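You operate a simulated robot arm through the tools that you are given. There is no shell and no other tool. Be economical: measure what you need, move in short steps, check, and stop when the job is done.

You run a simulated robot arm. Do the job below in one go: nothing can be reset, and whatever is moved stays where it is left.

JOB
Warm the pink and the green rice cake under the cover.
Fine: dial at WARM till the green lamp lights; afterwards dial at OFF and red switch off; the cover stays on. Where these are worked on the way, their far stop is far enough and under half their travel is too little: red switch.

The check looks at the end state, three seconds after you hand in, the way a careful person would. Anything else that was tipped, shoved, dropped, spilled or broken makes it a failure. A push-on lid holds only when it is set on centred and level and pressed home; a screw cap is set on level and turned clockwise until tight.

ROBOT AND FRAMES
A 6-joint arm with a two-finger parallel gripper, fixed in place. Base frame: the origin is at the foot of the arm, x ahead of it, y to its left, z up; the work surface is at about z = 720. Readings come in mm, degrees, newtons and seconds.
With the tool pointing down near the work surface it reaches from about 260 to 740 mm from the base axis. Its first joint turns from -66.0 to 66.0 degrees. Payload 2.45 kg.
The TCP is the grasp point between the finger pads, 24 mm short of the fingertips. In the tool frame z runs along the fingers and y along their closing line. Largest opening 68 mm; finger width 17, thickness 10; the body of the gripper, 40 by 70 mm, starts 41 mm behind the TCP.
Orientation is that of the tool frame in the base frame, as a unit quaternion [w, x, y, z]. With the fingers straight down and closing along the base's y, the tool's x points along the base's -x, its y along +y and its z along -z.

CONTROLS
- The arm moves only by the tool step_arm. Its argument "motion" is one flat list of numbers, 6 for each row, row after row: the shift along the base's x, y, z in units of 20 mm (1.0 is 20 mm), then the turn, a rotation vector about the base's x, y, z in units of 6 degrees (1.0 is 6 degrees). In form: [tx, ty, tz, wx, wy, wz, tx, ty, tz, wx, wy, wz, ...]. A call has 1 to 10 rows; each row shifts and turns the commanded pose from where the row before left it. "grip" is the closure in counts, from 0 (fully open) to 255 (shut), set as the call begins (left out, the last holds). A call with a number of a shift or a turn outside -1 to 1 is refused whole. A row lasts 0.2 s, in which the tool goes at most 50 mm and 8.6 degrees; a call with a longer step from one row to the next is refused whole, and so is a gripper value outside its range. A pose out of reach is approached as far as the arm can. The call stops where the force on the tool passes 40 N (or 10 N more than at its start, if that is more) or the arm is blocked; 0.2 s more then pass. Each finger travels about 108 mm/s and halts on what it meets, pressing with about 21 N; the grip force reading is that of the motor and also rises with nothing between the fingers. The clock runs only during rows and for 0.2 s after the last one: add rows that do not move to give the fingers time. The reply holds the time, the measured pose of the TCP, the force on the tool along the base axes, the opening and the grip force, in the units named above and with some noise, with the torque about the TCP (base axes, N m) and any sound that the robot's microphone picked up, and new pictures: "views" is both (left out), scene, wrist or none.
- Cameras (640 x 400 px; columns grow to the right, rows downward): "scene" is fixed at [162.2, 436, 1430.9]; the picture's right is [-0.64, -0.77, 0.00], its down [-0.65, 0.55, -0.53] and it looks along [0.40, -0.34, -0.85] (base axes); focal length 319 px, centre (320, 200). "wrist" rides on the gripper at [84, 11, -75] in the tool frame; the picture's right is [-0.13, 0.99, 0.00], its down [-0.60, -0.08, -0.79] and it looks along [-0.79, -0.10, 0.61] (tool axes); focal length 251 px, centre (320, 200). There is no depth. A picture from a camera that has moved, and an enlarged one, comes with that camera's place and axes in the base frame and with its lens.
- enlarge(camera, box): a new picture of the part [left, top, right, bottom] of that camera's present view, enlarged. The clock stands still meanwhile.
- finish_job(): hands the job in; it is judged then, once.

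Work in short steps. Places have to be worked out from the pictures, the camera data and where the tool is seen: move nearer, look again, correct. Check each grasp and each placing, and mend what went wrong. You have 120 turns and 200 pictures in all, those below and enlarged ones among them. Open the gripper and draw the arm clear of the work before you hand the job in, unless the task says otherwise.

The tools are called after "Emit:" as name(argument=value, ...) on one line, values as JSON. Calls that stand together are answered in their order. step_arm: Moves the arm, as the interface text tells. Its arguments: {"type":"object","properties":{"motion":{"type":"array","items":{"type":"number"}},"grip":{"type":"number"},"views":{"type":"string","enum":["both","scene","wrist","none"]}},"required":["motion"]} The other tools are called the same way: enlarge (camera, box) takes an enlarged picture of a part of a camera's view; finish_job () hands the job in.

At the start:

```text
t: 0.0
tcp_pos: [438.9, 240.2, 1017.0]
tool_rot: [-0.001, 0.0, 1.0, 0.001]
contact_force: [0.4, -0.1, 0.2]
ft_torque: [-0.02, -0.02, -0.01]
grip_width: 68.0
grasp_force: 0.0
```

scene: 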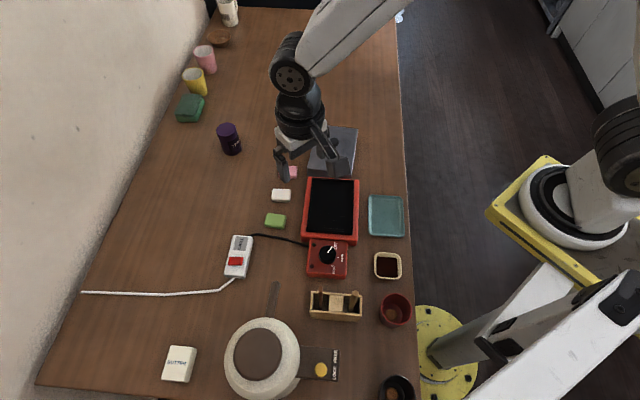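
wrist: 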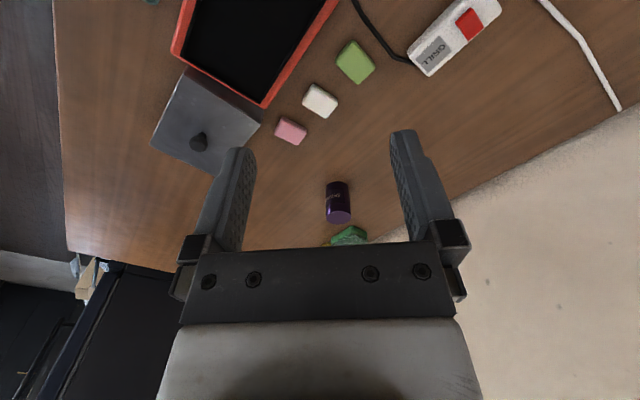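

I start by looking more closely at the grill, its dial, the switch and the cover.

Emit:
enlarge(camera="scene", box=[210, 110, 420, 290])

Emit:
enlarge(camera="scene", box=[150, 220, 430, 400])

Emit:
enlarge(camera="wrist", box=[120, 0, 540, 260])

```text
2.22 times, centred on (315, 200) of scene
camera zoom: at [162.2, 436.0, 1430.9], right [-0.64, -0.77, 0.0], down [-0.65, 0.55, -0.53], along [0.4, -0.34, -0.85], focal length 709 px, centre (331, 200)
```

zoom: 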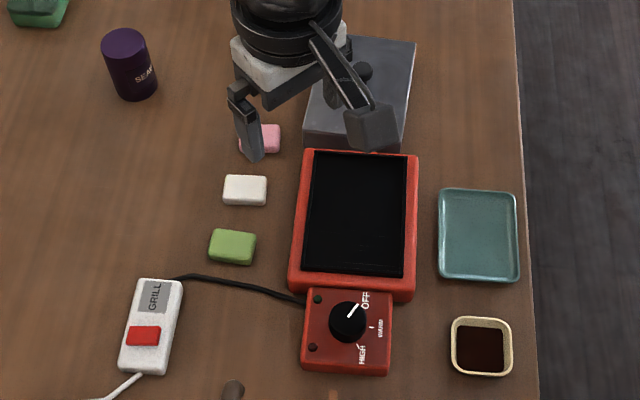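

```text
2.22 times, centred on (290, 310) of scene
camera zoom: at [162.2, 436.0, 1430.9], right [-0.64, -0.77, 0.0], down [-0.65, 0.55, -0.53], along [0.4, -0.34, -0.85], focal length 709 px, centre (387, -44)
```

zoom: 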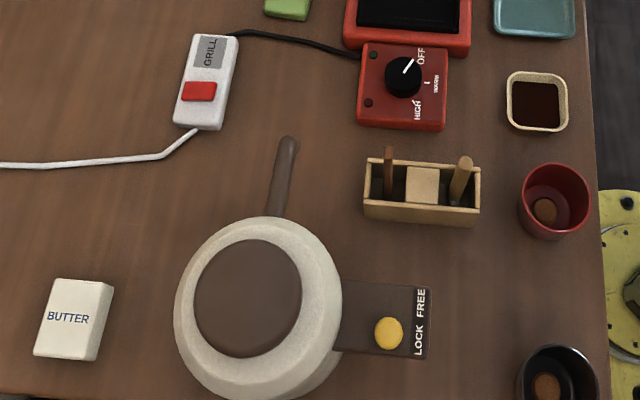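

```text
1.52 times, centred on (330, 130) of wrist
camera zoom: at [354.4, 250.1, 1093.1], right [0.13, 0.99, 0.0], down [0.6, -0.08, 0.79], along [0.79, -0.1, -0.61], focal length 383 px, centre (305, 307)
```

zoom: 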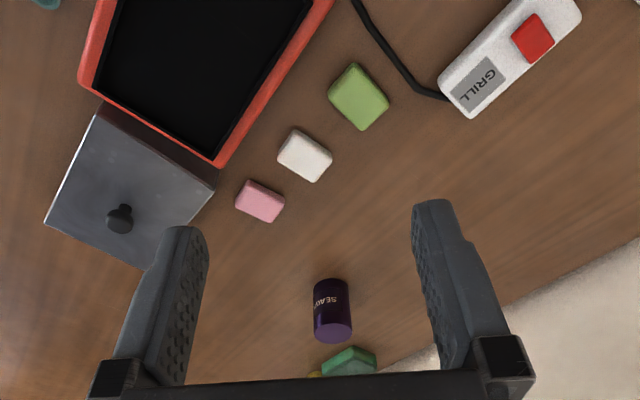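

Everything is located roughly. I move back and lower for a closer wrist view of grill, dial and switch.

Emit:
step_arm(motion=[-0.8, -0.1, -0.8, 0, 0, 0, -0.8, -0.1, -0.8, 0, 0, 0, -0.8, -0.1, -0.8, 0, 0, 0, -0.8, -0.1, -0.8, 0, 0, 0, -0.8, -0.1, -0.8, 0, 0, 0, -0.8, -0.1, -0.8, 0, 0, 0, -0.8, -0.1, -0.8, 0, 0, 0], views="wrist")

```text
t: 1.6
tcp_pos: [327.0, 225.4, 905.2]
tool_rot: [0.002, 0.0, 1.0, 0.001]
contact_force: [0.3, -0.3, -0.2]
ft_torque: [0.02, -0.02, -0.02]
grip_width: 67.9
grasp_force: 0.1
camera wrist: at [241.7, 235.7, 980.8], right [0.13, 0.99, 0.0], down [0.6, -0.08, 0.79], along [0.79, -0.1, -0.61], focal length 251 px, centre (320, 200)
```

wrist: 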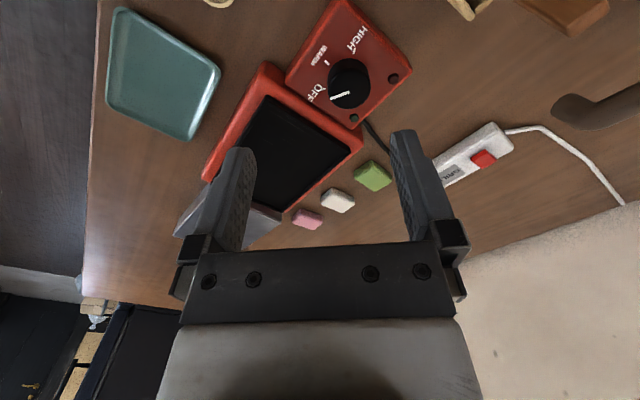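

Emit:
enlarge(camera="wrist", box=[170, 0, 430, 250])

Emit:
enlarge(camera="wrist", box=[400, 90, 560, 210])

Emit:
enlarge(camera="scene", box=[260, 110, 380, 280])

```text
1.60 times, centred on (300, 125) of wrist
camera zoom: at [241.7, 235.7, 980.8], right [0.13, 0.99, 0.0], down [0.6, -0.08, 0.79], along [0.79, -0.1, -0.61], focal length 402 px, centre (352, 320)
```

zoom: 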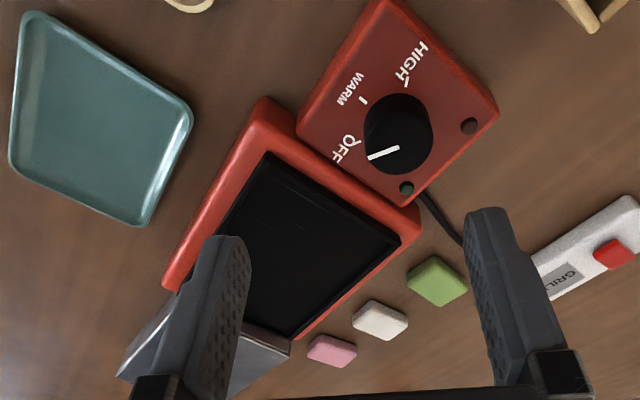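

```text
3.33 times, centred on (480, 150) of wrist
camera zoom: at [241.7, 235.7, 980.8], right [0.13, 0.99, 0.0], down [0.6, -0.08, 0.79], along [0.79, -0.1, -0.61], focal length 838 px, centre (-213, 367)
```

zoom: 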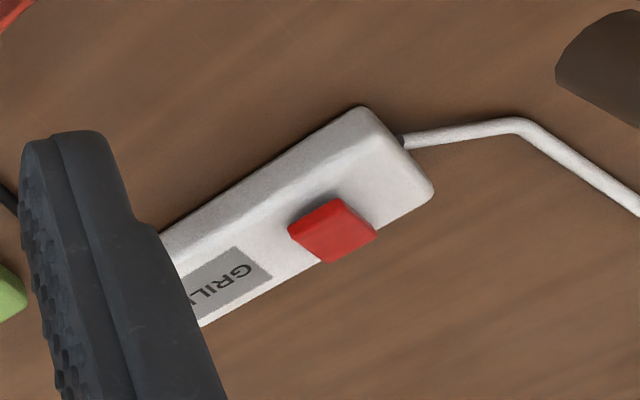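

```text
2.35 times, centred on (320, 195) of scene
camera zoom: at [162.2, 436.0, 1430.9], right [-0.64, -0.77, 0.0], down [-0.65, 0.55, -0.53], along [0.4, -0.34, -0.85], focal length 750 px, centre (320, 212)
```

zoom: 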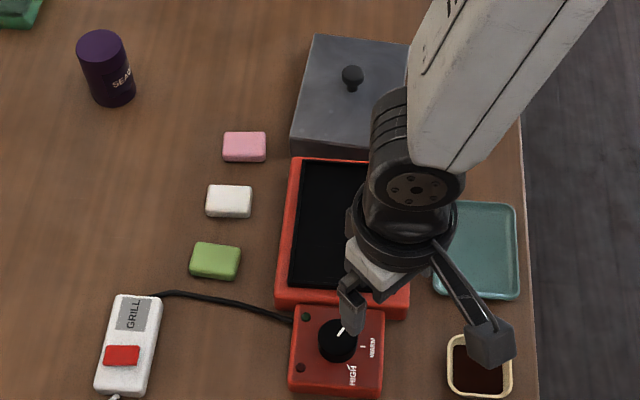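

The dial sits near (356, 249, 769), pointing at OFF, with WARM about 60° clockwise. The red switch is near (481, 412, 750); I go closer to see how it works.

Emit:
step_arm(motion=[0.76, 0.9, -0.44, 0, 0, 0, 0.76, 0.9, -0.44, 0, 0, 0, 0.76, 0.9, -0.44, 0, 0, 0, 0.76, 0.9, -0.44, 0, 0, 0, 0.76, 0.9, -0.44, 0, 0, 0, 0.76, 0.9, -0.44, 0, 0, 0, 0.76, 0.9, -0.44, 0, 0, 0, 0.76, 0.9, -0.44, 0, 0, 0, 0.76, 0.9, -0.44, 0, 0, 0], views="wrist")

Emit:
enlarge(camera="wrist", box=[220, 40, 420, 170])

Emit:
enlarge(camera="scene", box=[200, 210, 360, 310])

```text
t: 3.6
tcp_pos: [464.3, 387.7, 825.1]
tool_rot: [-0.001, 0.0, 1.0, 0.0]
contact_force: [0.2, -0.2, 0.5]
ft_torque: [-0.03, 0.04, 0.0]
grip_width: 67.8
grasp_force: 0.1
camera wrist: at [379.7, 398.1, 901.3], right [0.13, 0.99, 0.0], down [0.6, -0.08, 0.79], along [0.79, -0.1, -0.61], focal length 251 px, centre (320, 200)
```

wrist: 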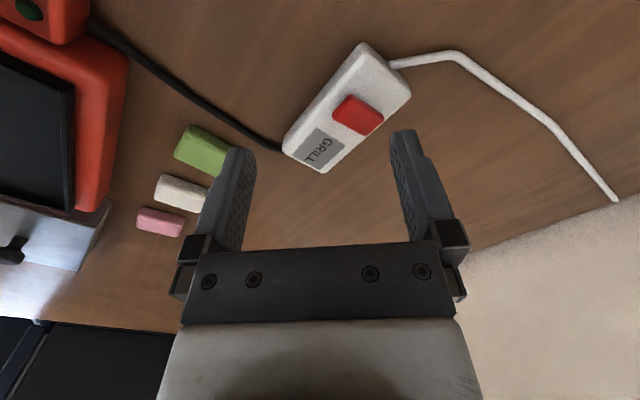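

```text
3.08 times, centred on (320, 105) of wrist
camera zoom: at [379.7, 398.1, 901.3], right [0.13, 0.99, 0.0], down [0.6, -0.08, 0.79], along [0.79, -0.1, -0.61], focal length 774 px, centre (320, 492)
```

zoom: 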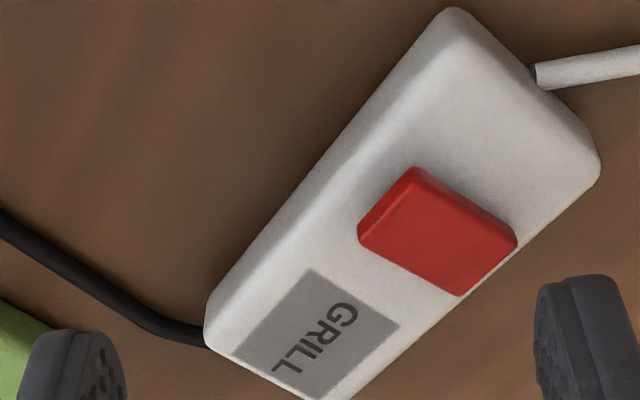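

```text
4.00 times, centred on (280, 260) of scene
camera zoom: at [162.2, 436.0, 1430.9], right [-0.64, -0.77, 0.0], down [-0.65, 0.55, -0.53], along [0.4, -0.34, -0.85], focal length 1276 px, centre (480, -40)
```

zoom: 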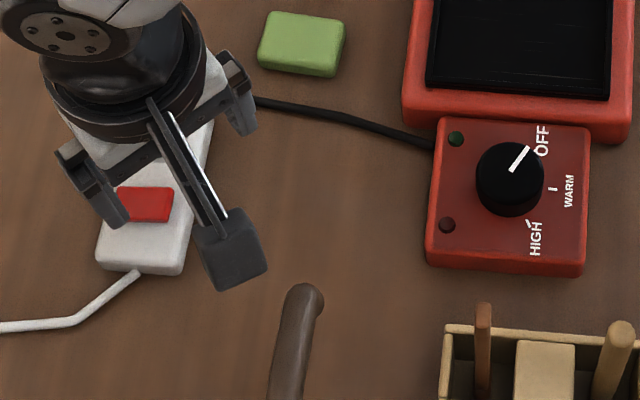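

Emit:
enlarge(camera="wrist", box=[320, 85, 400, 145])

Emit:
enlarge(camera="wrist", box=[0, 80, 240, 280])

```text
6.67 times, centred on (360, 115) of wrist
camera zoom: at [379.7, 398.1, 901.3], right [0.13, 0.99, 0.0], down [0.6, -0.08, 0.79], along [0.79, -0.1, -0.61], focal length 1676 px, centre (53, 767)
```

zoom: 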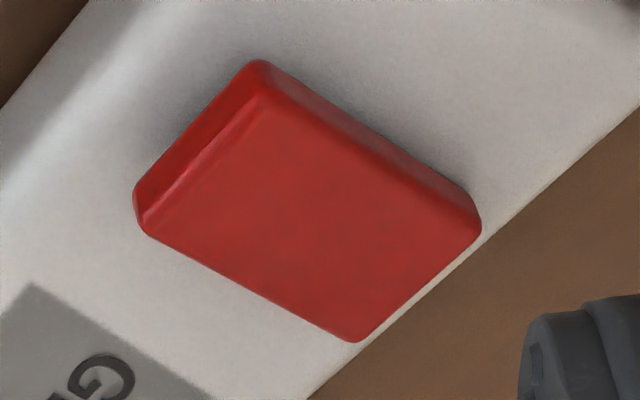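

```text
2.00 times, centred on (120, 180) of wrist
camera zoom: at [379.7, 398.1, 901.3], right [0.13, 0.99, 0.0], down [0.6, -0.08, 0.79], along [0.79, -0.1, -0.61], focal length 503 px, centre (720, 240)
```

zoom: 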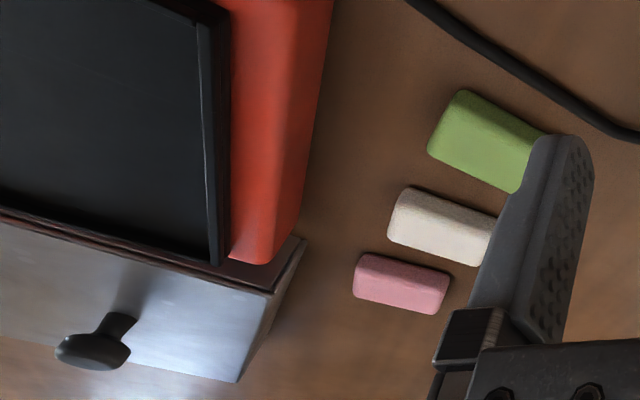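

The switch looks like a level push button whose top is centred around (486, 412, ~748). I close the fingers and hover above it.

Emit:
step_arm(motion=[0.55, 0.6, 0, 0, 0, 0, 0.55, 0.6, 0, 0, 0, 0, 0, 0, -0.6, 0, 0, 0, 0, 0, -0.6, 0, 0, 0], grip=255, views="both")

Emit:
enlarge(camera="wrist", box=[220, 40, 420, 190])

Emit:
enlarge(camera="scene", box=[180, 210, 300, 310])

```text
t: 4.6
tcp_pos: [486.0, 411.8, 802.1]
tool_rot: [0.0, 0.0, 1.0, 0.001]
contact_force: [-0.4, -0.7, -0.4]
ft_torque: [0.03, 0.03, 0.01]
grip_width: 0.0
grasp_force: 20.7
camera wrist: at [401.3, 421.7, 877.4], right [0.13, 0.99, 0.0], down [0.6, -0.08, 0.79], along [0.79, -0.1, -0.61], focal length 251 px, centre (320, 200)
```

scene: 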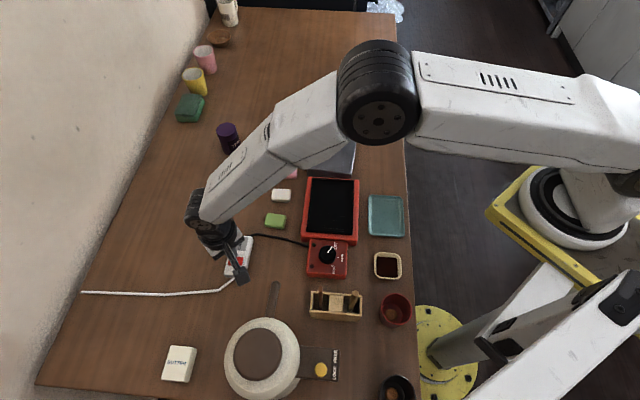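
wrist: 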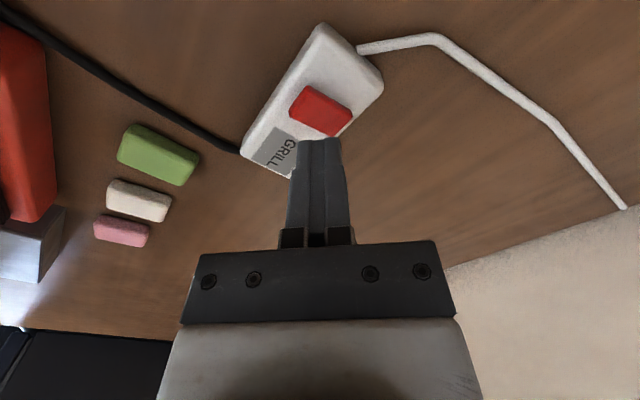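

```text
2.67 times, centred on (320, 115) of wrist
camera zoom: at [401.3, 421.7, 877.4], right [0.13, 0.99, 0.0], down [0.6, -0.08, 0.79], along [0.79, -0.1, -0.61], focal length 670 px, centre (320, 427)
```

zoom: 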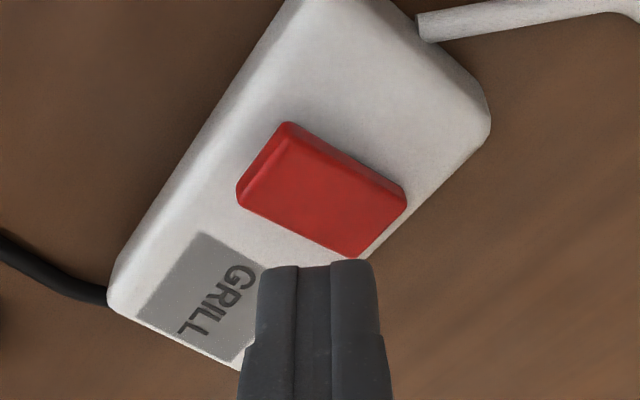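

```text
4.00 times, centred on (240, 260) of scene
camera zoom: at [162.2, 436.0, 1430.9], right [-0.64, -0.77, 0.0], down [-0.65, 0.55, -0.53], along [0.4, -0.34, -0.85], focal length 1276 px, centre (640, -40)
```

zoom: 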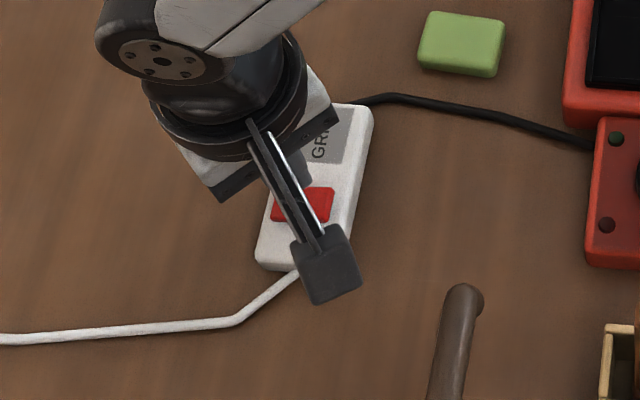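

Triangulated button centre: (488, 412, 746). I descend and press until the stop.

Emit:
step_arm(motion=[0.1, 0, -0.5, 0, 0, 0, 0, 0, -0.5, 0, 0, 0, 0, 0, -0.45, 0, 0, 0, 0, 0, -0.1, 0, 0, 0, 0, 0, -0.1, 0, 0, 0, 0, 0, -0.1, 0, 0, 0, 0, 0, -0.1, 0, 0, 0], views="scene")

Emit:
enlarge(camera="scene", box=[200, 210, 360, 310])

```text
t: 5.6
tcp_pos: [488.2, 412.7, 775.3]
tool_rot: [-0.001, 0.0, 1.0, 0.0]
contact_force: [-4.6, -5.3, 8.6]
ft_torque: [-0.17, 0.15, 0.01]
grip_width: 0.0
grasp_force: 21.1
stopped in row 4: the force on the tool passed its limit at 47 N (the readings are from after the stop); the commanded pose is now the measured one
```

scene: 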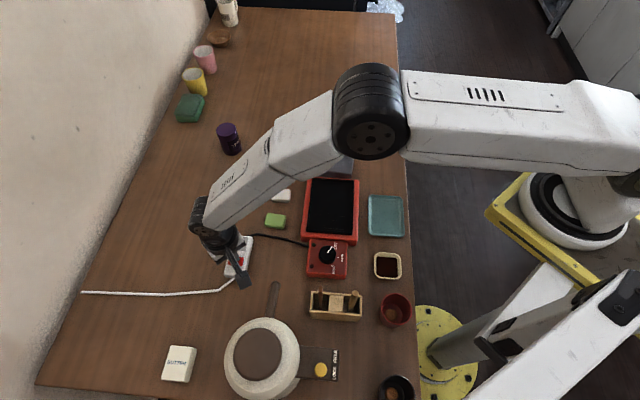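

```text
4.00 times, centred on (280, 260) of scene
camera zoom: at [162.0, 435.8, 1431.1], right [-0.64, -0.77, 0.0], down [-0.65, 0.55, -0.53], along [0.4, -0.34, -0.85], focal length 1276 px, centre (480, -40)
```

zoom: 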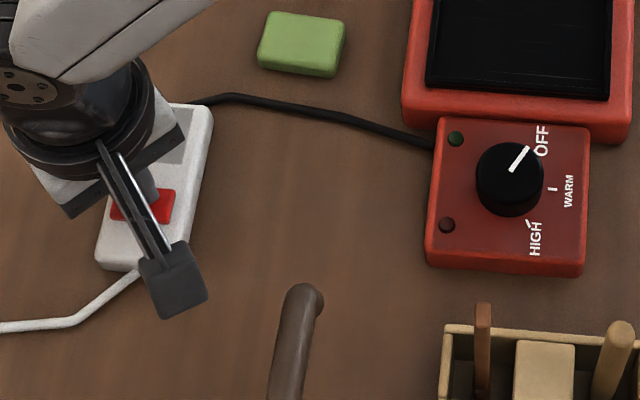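

It met resistance with tips near z 751 and no obvious travel. I lift and check whether the switch changed.

Emit:
step_arm(motion=[0, 0, 1, 0, 0, 0, 0, 0, 0.5, 0, 0, 0], views="wrist")

Emit:
enlarge(camera="wrist", box=[260, 50, 400, 170])

```text
t: 6.2
tcp_pos: [489.0, 411.5, 804.5]
tool_rot: [0.0, 0.001, 1.0, 0.0]
contact_force: [-0.7, 0.0, 0.0]
ft_torque: [-0.04, -0.04, 0.02]
grip_width: 0.0
grasp_force: 21.2
camera wrist: at [403.9, 422.1, 881.1], right [0.13, 0.99, 0.0], down [0.6, -0.08, 0.79], along [0.79, -0.1, -0.61], focal length 251 px, centre (320, 200)
```

wrist: 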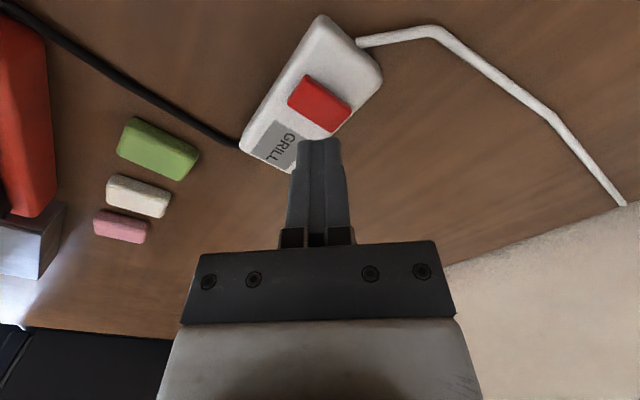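

```text
3.33 times, centred on (330, 110) of wrist
camera zoom: at [403.9, 422.1, 881.1], right [0.13, 0.99, 0.0], down [0.6, -0.08, 0.79], along [0.79, -0.1, -0.61], focal length 838 px, centre (287, 500)
```

zoom: 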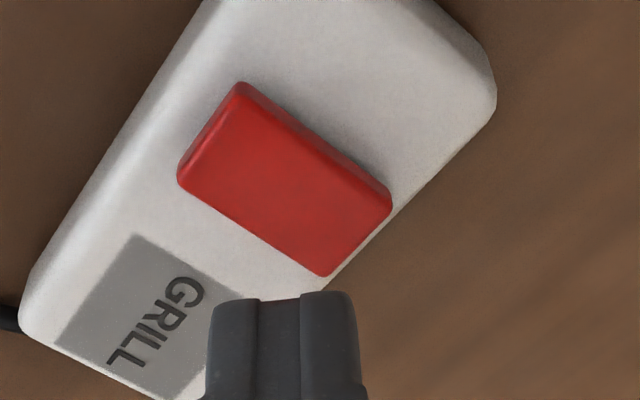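

Emit:
enlarge(camera="wrist", box=[280, 65, 360, 140])

Emit:
step_arm(motion=[-0.75, -0.5, 0.7, 0, 0, 0, -0.5, -0.75, 0.5, 0, 0, 0], views="wrist")

Emit:
enlarge(camera="wrist", box=[320, 85, 400, 145])

```text
5.33 times, centred on (320, 102) of wrist
camera zoom: at [403.9, 422.1, 881.1], right [0.13, 0.99, 0.0], down [0.6, -0.08, 0.79], along [0.79, -0.1, -0.61], focal length 1341 px, centre (320, 720)
```

zoom: 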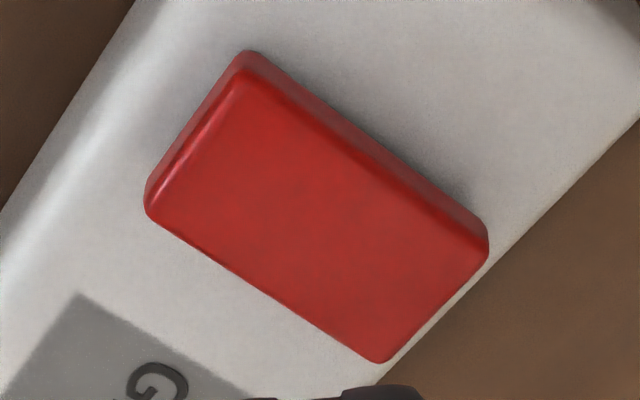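

```text
t: 6.8
tcp_pos: [462.8, 386.2, 829.0]
tool_rot: [-0.001, 0.0, 1.0, 0.0]
contact_force: [0.2, 0.9, 0.1]
ft_torque: [0.0, 0.02, -0.01]
grip_width: 0.0
grasp_force: 20.8
camera wrist: at [378.9, 396.7, 905.1], right [0.13, 0.99, 0.0], down [0.6, -0.08, 0.79], along [0.79, -0.1, -0.61], focal length 251 px, centre (320, 200)
```

wrist: 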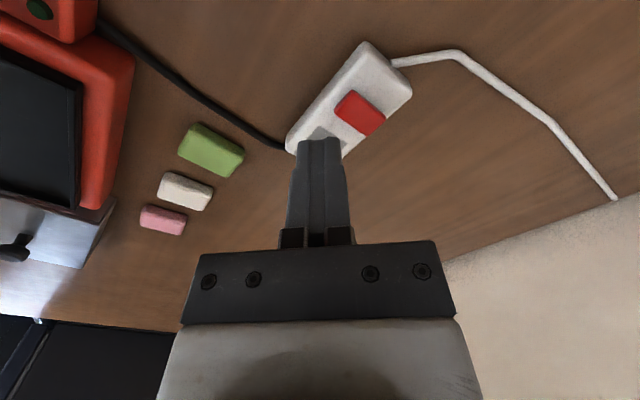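

```text
6.67 times, centred on (360, 115) of wrist
camera zoom: at [378.9, 396.7, 905.1], right [0.13, 0.99, 0.0], down [0.6, -0.08, 0.79], along [0.79, -0.1, -0.61], focal length 1676 px, centre (53, 767)
```

zoom: 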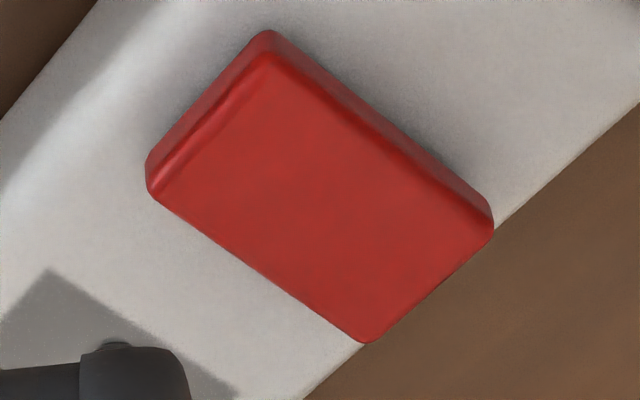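

The button turned out to be a rocker tilting across the strip; its wrist-left end went down. I press that end fully to make sure it reached its stop.

Emit:
step_arm(motion=[0.8, 0.82, -0.6, 0, 0, 0, 0, 0, -0.9, 0, 0, 0, 0, 0, -0.9, 0, 0, 0, 0, 0, -0.2, 0, 0, 0, 0, 0, -0.1, 0, 0, 0, 0, 0, -0.1, 0, 0, 0, 0, 0, -0.1, 0, 0, 0, 0, 0, -0.1, 0, 0, 0, 0, 0, -0.1, 0, 0, 0], views="none")

Emit:
step_arm(motion=[0, 0, 0.9, 0, 0, 0, -0.5, -0.4, 0.9, 0, 0, 0, -0.5, -0.4, 0.8, 0, 0, 0], views="wrist")

Emit:
enlarge(camera="wrist", box=[320, 85, 400, 145])

```text
t: 8.3
tcp_pos: [480.2, 405.0, 776.5]
tool_rot: [0.001, 0.0, 1.0, 0.001]
contact_force: [-1.4, -1.5, 4.6]
ft_torque: [-0.05, -0.04, -0.03]
grip_width: 0.1
grasp_force: 21.7
stopped in row 7: the force on the tool passed its limit at 45 N (the readings are from after the stop); the commanded pose is now the measured one
```

```text
t: 9.1
tcp_pos: [459.2, 388.6, 826.8]
tool_rot: [0.0, 0.0, 1.0, -0.001]
contact_force: [1.0, 0.5, -0.5]
ft_torque: [0.0, 0.02, 0.02]
grip_width: 0.2
grasp_force: 21.2
camera wrist: at [375.4, 399.2, 903.1], right [0.13, 0.99, 0.0], down [0.6, -0.08, 0.79], along [0.79, -0.1, -0.61], focal length 251 px, centre (320, 200)
```

wrist: 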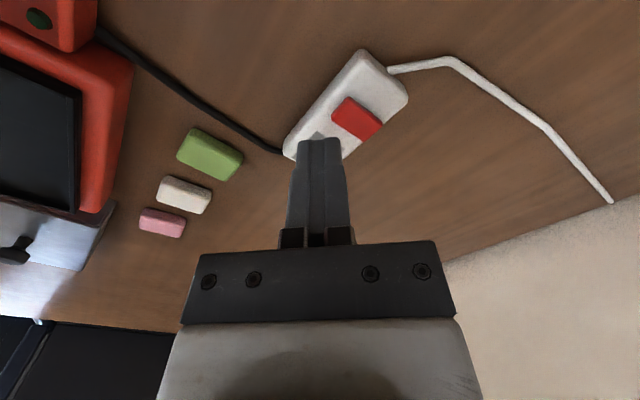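

```text
6.67 times, centred on (360, 115) of wrist
camera zoom: at [375.4, 399.2, 903.1], right [0.13, 0.99, 0.0], down [0.6, -0.08, 0.79], along [0.79, -0.1, -0.61], focal length 1676 px, centre (53, 767)
```

zoom: 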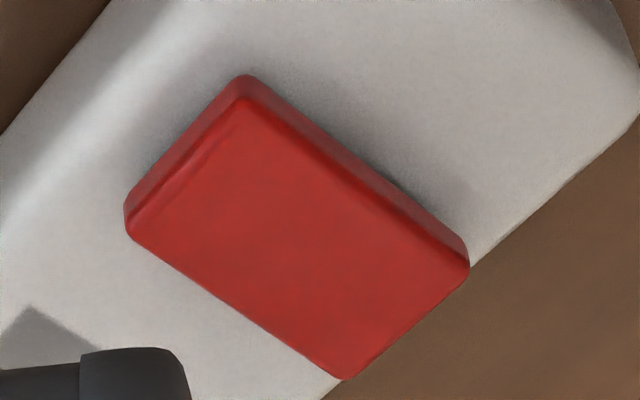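

Rocker is stably flipped. Now the cakes: I open the fingers, turn the tool −40° to align with the table, and hover near the green cake (~(505, 292)).

Emit:
step_arm(motion=[0.1, -0.5, 0, 0, 0, -0.952, 0.1, -0.5, 0, 0, 0, -0.952, 0.1, -0.5, 0, 0, 0, -0.952, 0.1, -0.5, 0, 0, 0, -0.952, 0.1, -0.5, 0, 0, 0, -0.952, 0.1, -0.5, 0, 0, 0, -0.952, 0.1, -0.5, 0, 0, 0, -0.952], grip=0, views="wrist")

```text
t: 10.7
tcp_pos: [473.9, 318.8, 828.1]
tool_rot: [0.0, 0.342, 0.94, 0.0]
contact_force: [-0.8, 0.9, 0.6]
ft_torque: [0.01, 0.01, 0.02]
grip_width: 67.9
grasp_force: 0.1
camera wrist: at [416.7, 380.3, 903.2], right [0.74, 0.68, 0.0], down [0.41, -0.45, 0.79], along [0.54, -0.58, -0.61], focal length 251 px, centre (320, 200)
```

wrist: 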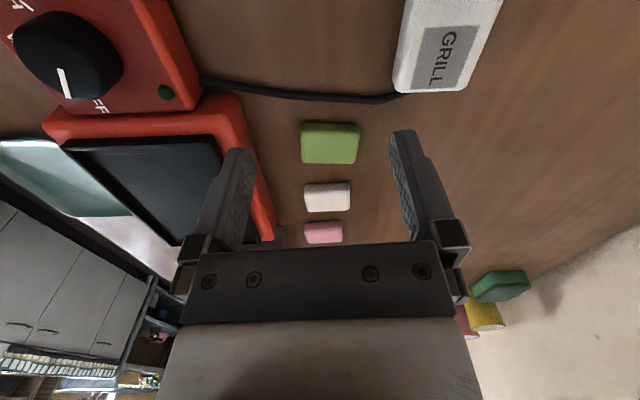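

Green cake estimated near (515, 286). I move over it with the tips still above it and look again.

Emit:
step_arm(motion=[0.7, -0.55, -0.6, 0, 0, 0, 0.7, -0.55, -0.6, 0, 0, 0, 0.65, -0.5, -0.5, 0, 0, 0], views="both")

Emit:
enlarge(camera="scene", box=[220, 150, 380, 270])

```text
t: 11.5
tcp_pos: [515.2, 285.0, 792.3]
tool_rot: [0.001, 0.342, 0.94, 0.002]
contact_force: [0.6, -0.3, -0.6]
ft_torque: [-0.01, 0.02, 0.03]
grip_width: 68.1
grasp_force: 0.1
camera wrist: at [457.3, 348.3, 868.9], right [0.74, 0.68, 0.0], down [0.41, -0.45, 0.79], along [0.54, -0.58, -0.61], focal length 251 px, centre (320, 200)
```

scene: 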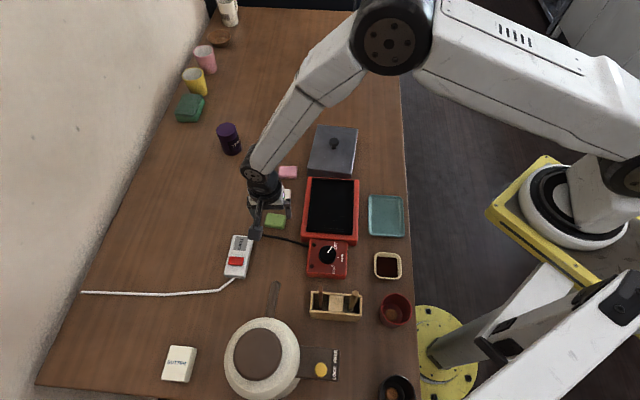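
wrist: 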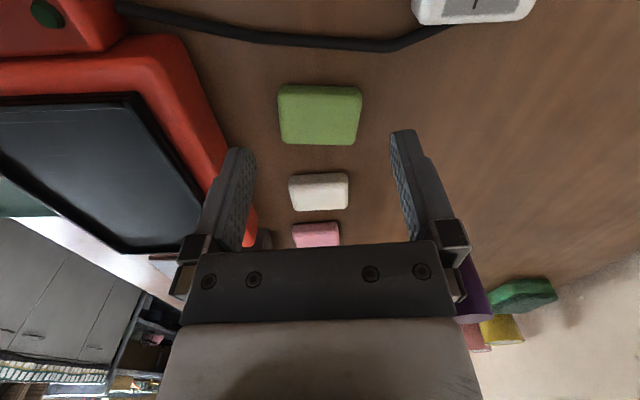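

```text
3.33 times, centred on (300, 210) of scene
camera zoom: at [162.2, 436.0, 1430.9], right [-0.64, -0.77, 0.0], down [-0.65, 0.55, -0.53], along [0.4, -0.34, -0.85], focal length 1063 px, centre (387, 167)
```

zoom: 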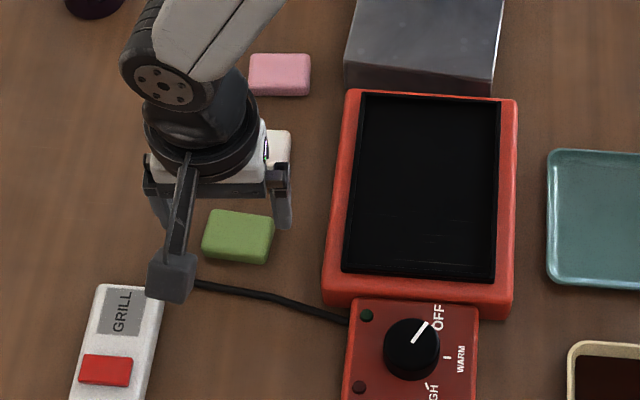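

Cake is centred between the fingers. I descend to TCP z≈748 (tips just over the table) and close.

Emit:
step_arm(motion=[0, 0, -0.8, 0, 0, 0, 0, 0, -0.8, 0, 0, 0, 0, 0, -0.5, 0, 0, 0, 0, 0, -0.15, 0, 0, 0], views="none")

Emit:
step_arm(motion=[0, 0, 0, 0, 0, 0, 0, 0, 0, 0, 0, 0, 0, 0, 0, 0, 0, 0], grip=255, views="wrist")

```text
t: 12.5
tcp_pos: [515.2, 287.0, 747.9]
tool_rot: [0.001, 0.342, 0.94, 0.001]
contact_force: [0.2, 0.1, -0.5]
ft_torque: [0.02, -0.01, 0.02]
grip_width: 67.8
grasp_force: 0.0
```

```text
t: 13.3
tcp_pos: [514.4, 287.1, 747.2]
tool_rot: [0.0, 0.342, 0.94, 0.0]
contact_force: [-0.8, 0.2, 0.3]
ft_torque: [0.01, -0.03, 0.0]
grip_width: 51.6
grasp_force: 21.3
camera wrist: at [457.5, 348.2, 823.9], right [0.74, 0.68, 0.0], down [0.41, -0.45, 0.79], along [0.54, -0.58, -0.61], focal length 251 px, centre (320, 200)
```

wrist: 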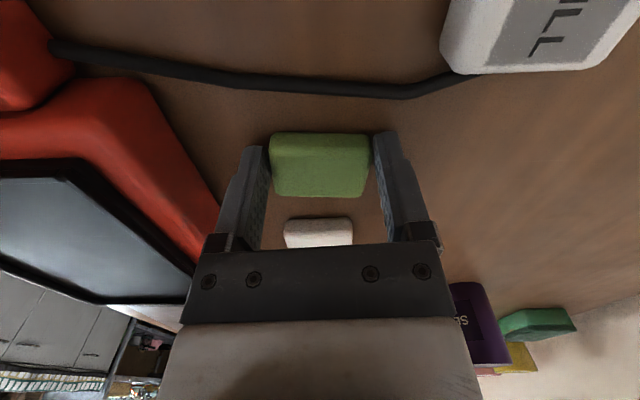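

Green is gripped (51.6 mm). I lift and carry it toward the tray, stopping high and a bit short so the wrist camera can see the tray.

Emit:
step_arm(motion=[0, 0, 0.9, 0, 0, 0, 0, 0, 0.9, 0, 0, 0, 0, 0, 0.9, 0, 0, 0, -0.7, -0.97, 0.25, 0, 0, 0, -0.7, -0.97, 0.25, 0, 0, 0, -0.7, -0.97, 0.25, 0, 0, 0, -0.7, -0.97, 0.25, 0, 0, 0, -0.7, -0.97, 0.25, 0, 0, 0, -0.7, -0.97, 0.25, 0, 0, 0], views="both")

```text
t: 15.3
tcp_pos: [431.9, 170.7, 831.7]
tool_rot: [0.0, 0.341, 0.94, 0.002]
contact_force: [-0.3, -0.2, -0.8]
ft_torque: [0.0, 0.01, 0.01]
grip_width: 51.4
grasp_force: 21.0
camera wrist: at [373.9, 231.7, 908.2], right [0.74, 0.68, 0.0], down [0.41, -0.45, 0.79], along [0.54, -0.58, -0.61], focal length 251 px, centre (320, 200)
```

scene: 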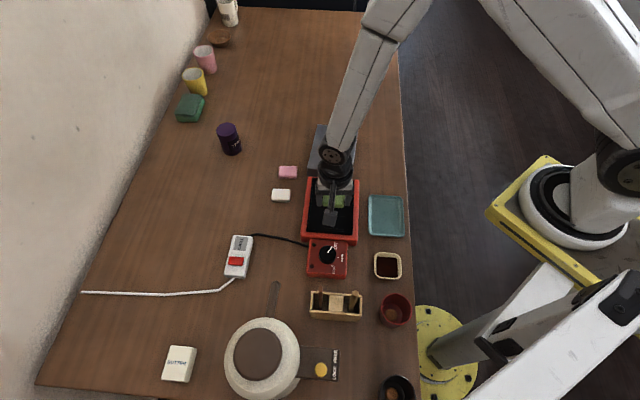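
wrist: 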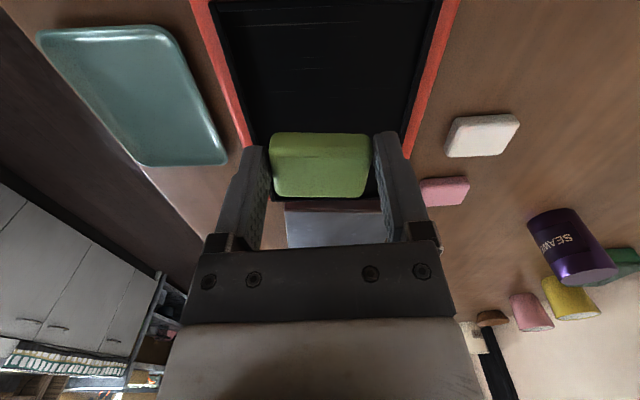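

The tray's inner recess runs at about −45°, centred near (455, 153), about 110 × 155 mm. I place green on the far half at (474, 134), turning −5° and lowering.

Emit:
step_arm(motion=[0.7, -0.61, 0, 0, 0, -0.4, 0.7, -0.61, 0, 0, 0, -0.4, 0.7, -0.61, -0.2, 0, 0, 0, 0, 0, -0.8, 0, 0, 0, 0, 0, -0.8, 0, 0, 0], views="both")

Emit:
enlarge(camera="scene", box=[270, 100, 410, 260])

```text
t: 16.5
tcp_pos: [473.6, 134.3, 796.0]
tool_rot: [0.0, 0.382, 0.924, 0.001]
contact_force: [0.5, -0.3, -1.0]
ft_torque: [-0.01, 0.04, 0.02]
grip_width: 51.5
grasp_force: 21.1
camera wrist: at [421.5, 199.7, 872.2], right [0.79, 0.61, 0.0], down [0.37, -0.48, 0.79], along [0.49, -0.63, -0.61], focal length 251 px, centre (320, 200)
```

scene: 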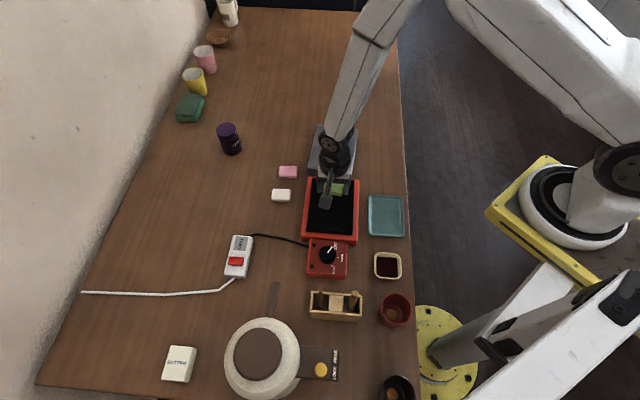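
wrist: 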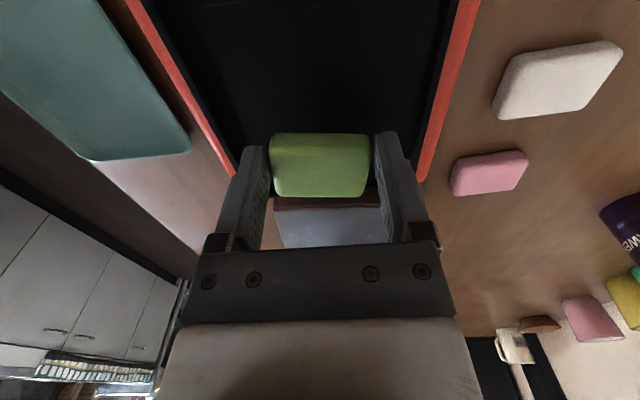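

```text
2.50 times, centred on (340, 180) of scene
camera zoom: at [162.2, 436.0, 1430.9], right [-0.64, -0.77, 0.0], down [-0.65, 0.55, -0.53], along [0.4, -0.34, -0.85], focal length 797 px, centre (270, 250)
```

zoom: 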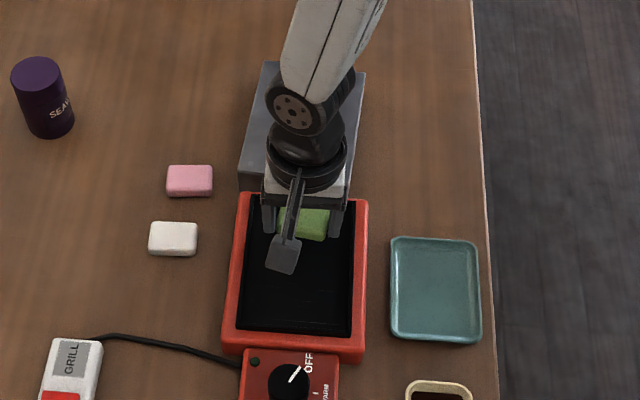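

Emit:
step_arm(motion=[0, 0, -0.6, 0, 0, 0, 0, 0, -0.3, 0, 0, 0, 0, 0, -0.1, 0, 0, 0, 0, 0, -0.1, 0, 0, 0], views="wrist")

```text
t: 17.0
tcp_pos: [474.9, 134.4, 786.0]
tool_rot: [0.0, 0.381, 0.924, 0.001]
contact_force: [-2.4, -2.0, 5.3]
ft_torque: [-0.07, 0.15, 0.01]
grip_width: 50.5
grasp_force: 21.4
stopped in row 2: the force on the tool passed its limit at 53 N (the readings are from after the stop); the commanded pose is now the measured one
camera wrist: at [422.6, 200.2, 862.2], right [0.79, 0.61, 0.0], down [0.37, -0.48, 0.79], along [0.49, -0.63, -0.61], focal length 251 px, centre (320, 200)
```

wrist: 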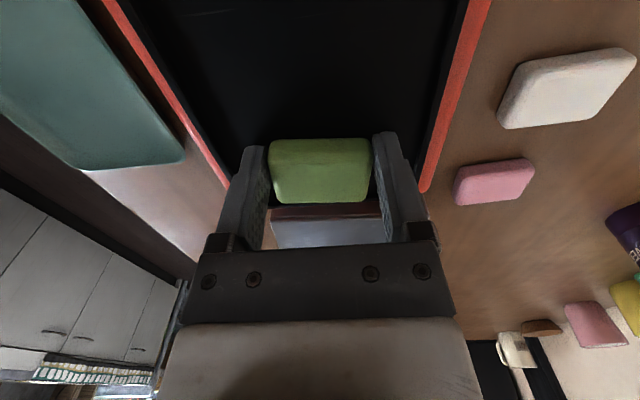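

Contact: the plate is at about z 758, so green is down. I release and lift.

Emit:
step_arm(motion=[0, 0, 0, 0, 0, 0, 0, 0, 0, 0, 0, 0, 0, 0, 0.8, 0, 0, 0, -0.5, 0.5, 0.8, 0, 0, 0, -0.5, 0.5, 0.8, 0, 0, 0], grip=0, views="wrist")

Emit:
enlarge(camera="scene", box=[270, 100, 410, 260])

```text
t: 18.2
tcp_pos: [454.2, 153.9, 832.8]
tool_rot: [0.001, 0.381, 0.925, 0.001]
contact_force: [-0.5, 0.0, 0.5]
ft_torque: [0.01, 0.06, -0.01]
grip_width: 67.8
grasp_force: 0.1
camera wrist: at [402.5, 220.3, 909.9], right [0.79, 0.61, 0.0], down [0.37, -0.48, 0.79], along [0.49, -0.63, -0.61], focal length 251 px, centre (320, 200)
```

wrist: 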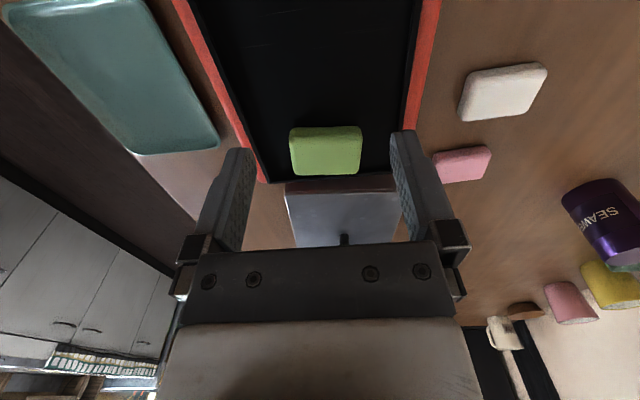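

```text
2.50 times, centred on (340, 180) of scene
camera zoom: at [162.2, 436.0, 1430.9], right [-0.64, -0.77, 0.0], down [-0.65, 0.55, -0.53], along [0.4, -0.34, -0.85], focal length 797 px, centre (270, 250)
```

zoom: 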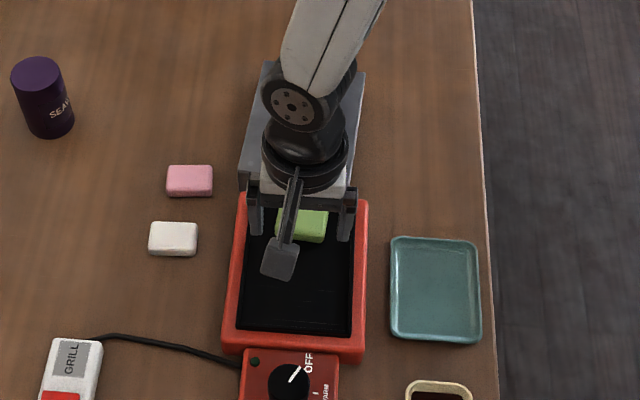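

Green is on the plate near (477, 131). Next, pink near (611, 168): move to view it.

Emit:
step_arm(motion=[0.94, 0.28, 0, 0, 0, 0, 0.94, 0.28, 0, 0, 0, 0, 0.94, 0.28, 0, 0, 0, 0, 0.94, 0.28, 0, 0, 0, 0, 0.94, 0.28, 0, 0, 0, 0, 0.94, 0.28, -0.5, 0, 0, 0, 0.94, 0.28, -0.5, 0, 0, 0], views="both")

Emit:
enlarge(camera="scene", box=[270, 100, 410, 260])

```text
t: 19.8
tcp_pos: [587.5, 192.7, 811.4]
tool_rot: [0.0, 0.38, 0.925, 0.001]
contact_force: [-0.3, 0.2, -0.3]
ft_torque: [-0.01, 0.0, 0.0]
grip_width: 68.0
grasp_force: 0.1
camera wrist: at [535.2, 258.9, 888.4], right [0.79, 0.61, 0.0], down [0.37, -0.48, 0.79], along [0.49, -0.63, -0.61], focal length 251 px, centre (320, 200)
```

scene: 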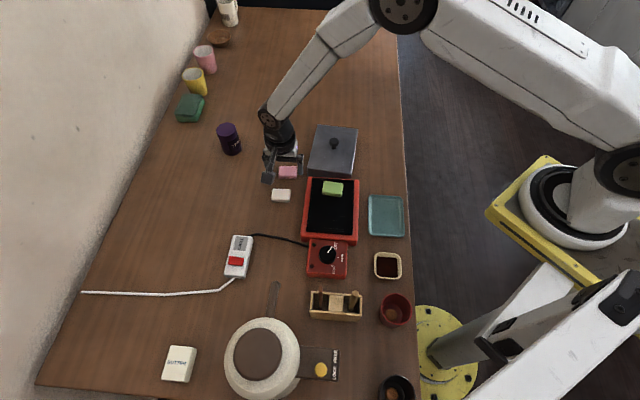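
wrist: 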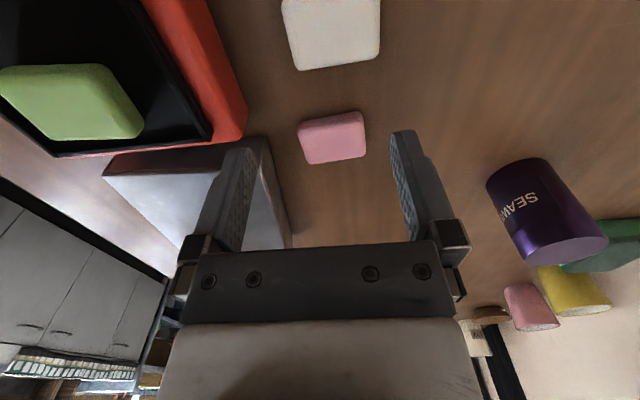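

```text
2.50 times, centred on (340, 180) of scene
camera zoom: at [162.2, 436.0, 1430.9], right [-0.64, -0.77, 0.0], down [-0.65, 0.55, -0.53], along [0.4, -0.34, -0.85], focal length 797 px, centre (270, 250)
```

zoom: 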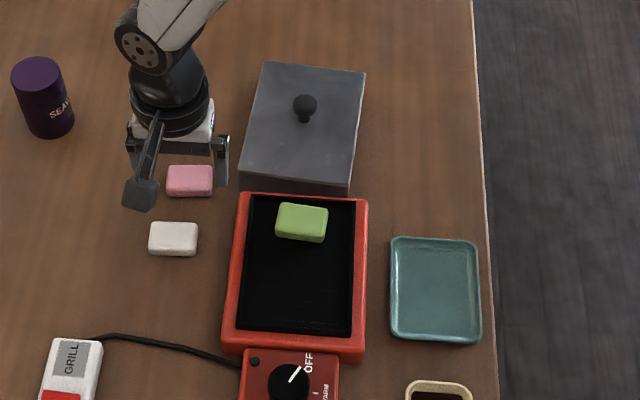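

Pink is near (614, 172), with the long axis aligned to the gripper. I move above it and check centring against the cover's gap.

Emit:
step_arm(motion=[0.7, -0.5, -0.3, 0, 0, 0, 0.7, -0.5, -0.5, 0, 0, 0], views="wrist")

```text
t: 20.4
tcp_pos: [615.7, 172.2, 796.9]
tool_rot: [0.0, 0.381, 0.925, 0.001]
contact_force: [0.3, -0.8, -0.6]
ft_torque: [0.0, 0.02, 0.03]
grip_width: 67.7
grasp_force: 0.1
camera wrist: at [562.7, 238.9, 873.7], right [0.79, 0.61, 0.0], down [0.37, -0.48, 0.79], along [0.49, -0.63, -0.61], focal length 251 px, centre (320, 200)
```

wrist: 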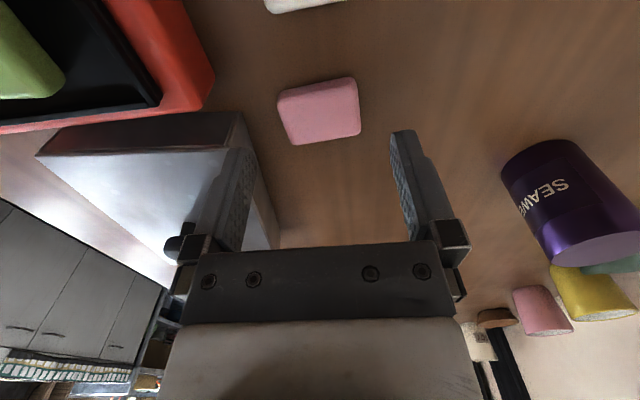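

Centred. To stay clear of the cover I narrow the opening to ~60 mm and shift 2 mm away from it, then descend.

Emit:
step_arm(motion=[0.07, 0.07, 0, 0, 0, 0, 0, 0, -0.6, 0, 0, 0], grip=30, views="wrist")

Emit:
enlarge(camera="wrist", box=[160, 60, 460, 250])

```text
t: 21.0
tcp_pos: [615.4, 176.2, 785.0]
tool_rot: [0.002, 0.382, 0.924, 0.001]
contact_force: [-0.6, -0.6, -1.4]
ft_torque: [-0.02, 0.0, 0.02]
grip_width: 60.0
grasp_force: 0.0
camera wrist: at [563.8, 241.0, 861.5], right [0.79, 0.61, 0.0], down [0.37, -0.48, 0.79], along [0.49, -0.63, -0.61], focal length 251 px, centre (320, 200)
```

wrist: 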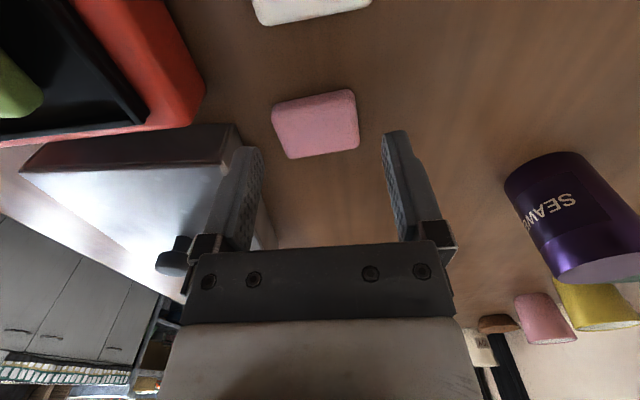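

```text
2.11 times, centred on (310, 155) of wrist
camera zoom: at [563.8, 241.0, 861.5], right [0.79, 0.61, 0.0], down [0.37, -0.48, 0.79], along [0.49, -0.63, -0.61], focal length 529 px, centre (341, 295)
```

zoom: 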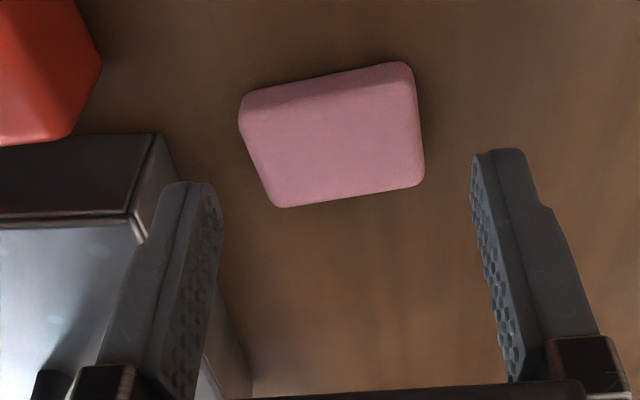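

The cover's base is ~70 mm to the side, so it's clear. Descend and grip.

Emit:
step_arm(motion=[0, 0, -0.8, 0, 0, 0, 0, 0, -0.8, 0, 0, 0, 0, 0, -0.25, 0, 0, 0, 0, 0, 0, 0, 0, 0], views="none")

Emit:
step_arm(motion=[0, 0, 0, 0, 0, 0, 0, 0, 0, 0, 0, 0, 0, 0, 0, 0, 0, 0], grip=255, views="wrist")

```text
t: 22.0
tcp_pos: [616.1, 174.8, 747.4]
tool_rot: [0.0, 0.381, 0.925, 0.0]
contact_force: [0.2, -0.3, 0.3]
ft_torque: [-0.02, -0.01, -0.01]
grip_width: 60.2
grasp_force: 0.0
```

```text
t: 22.8
tcp_pos: [616.4, 173.8, 748.1]
tool_rot: [0.0, 0.381, 0.925, 0.001]
contact_force: [0.0, -0.9, 0.3]
ft_torque: [-0.01, 0.03, -0.01]
grip_width: 49.4
grasp_force: 21.0
camera wrist: at [563.9, 241.0, 824.4], right [0.79, 0.61, 0.0], down [0.37, -0.48, 0.79], along [0.49, -0.63, -0.61], focal length 251 px, centre (320, 200)
```

wrist: 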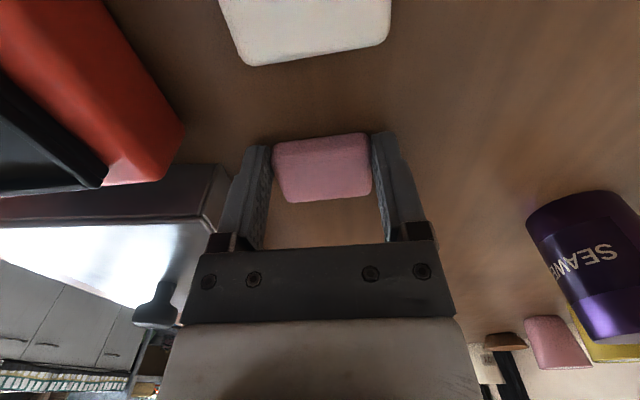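

Pink gripped (49 mm). Lift and carry to (434, 174).

Emit:
step_arm(motion=[0, 0, 0.9, 0, 0, 0, 0, 0, 0.9, 0, 0, 0, 0, 0, 0.9, 0, 0, 0, 0, 0, 0.9, 0, 0, 0], views="none")

Emit:
step_arm(motion=[-0.91, 0, 0, 0, 0, 0, -0.91, 0, 0, 0, 0, 0, -0.91, 0, 0, 0, 0, 0, -0.91, 0, 0, 0, 0, 0, -0.91, 0, 0, 0, 0, 0, -0.91, 0, 0, 0, 0, 0, -0.91, 0, 0, 0, 0, 0, -0.91, 0, 0, 0, 0, 0, -0.91, 0, 0, 0, 0, 0, -0.91, 0, 0, 0, 0, 0], views="both")

```text
t: 23.8
tcp_pos: [615.7, 174.6, 820.3]
tool_rot: [0.0, 0.381, 0.925, 0.001]
contact_force: [0.6, -0.4, -0.9]
ft_torque: [0.01, -0.03, 0.04]
grip_width: 49.3
grasp_force: 21.3
```

```text
t: 26.0
tcp_pos: [434.2, 175.0, 821.6]
tool_rot: [0.001, 0.382, 0.924, 0.0]
contact_force: [-0.1, -0.3, -0.5]
ft_torque: [0.02, 0.01, -0.04]
grip_width: 49.3
grasp_force: 20.5
camera wrist: at [381.4, 241.0, 897.2], right [0.79, 0.61, 0.0], down [0.37, -0.48, 0.79], along [0.49, -0.63, -0.61], focal length 251 px, centre (320, 200)
```

scene: 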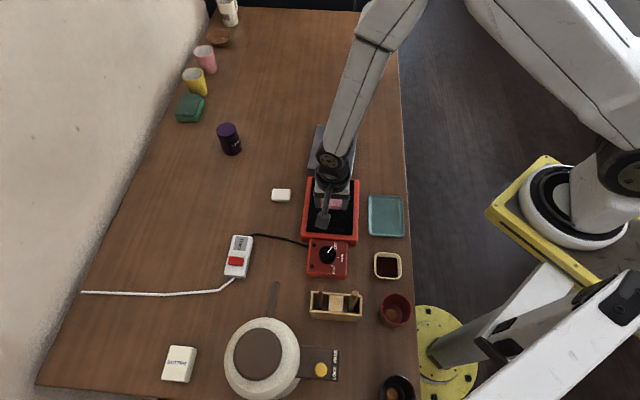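
wrist: 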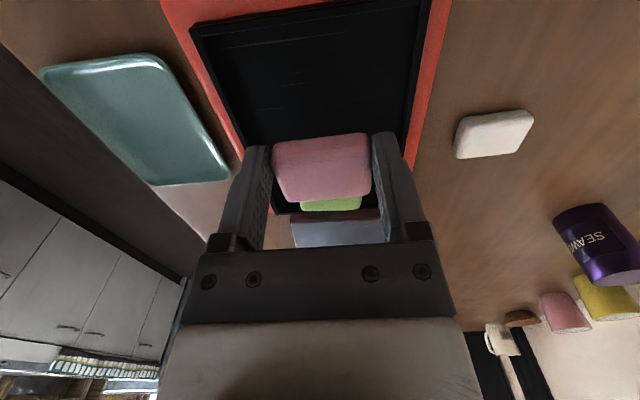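

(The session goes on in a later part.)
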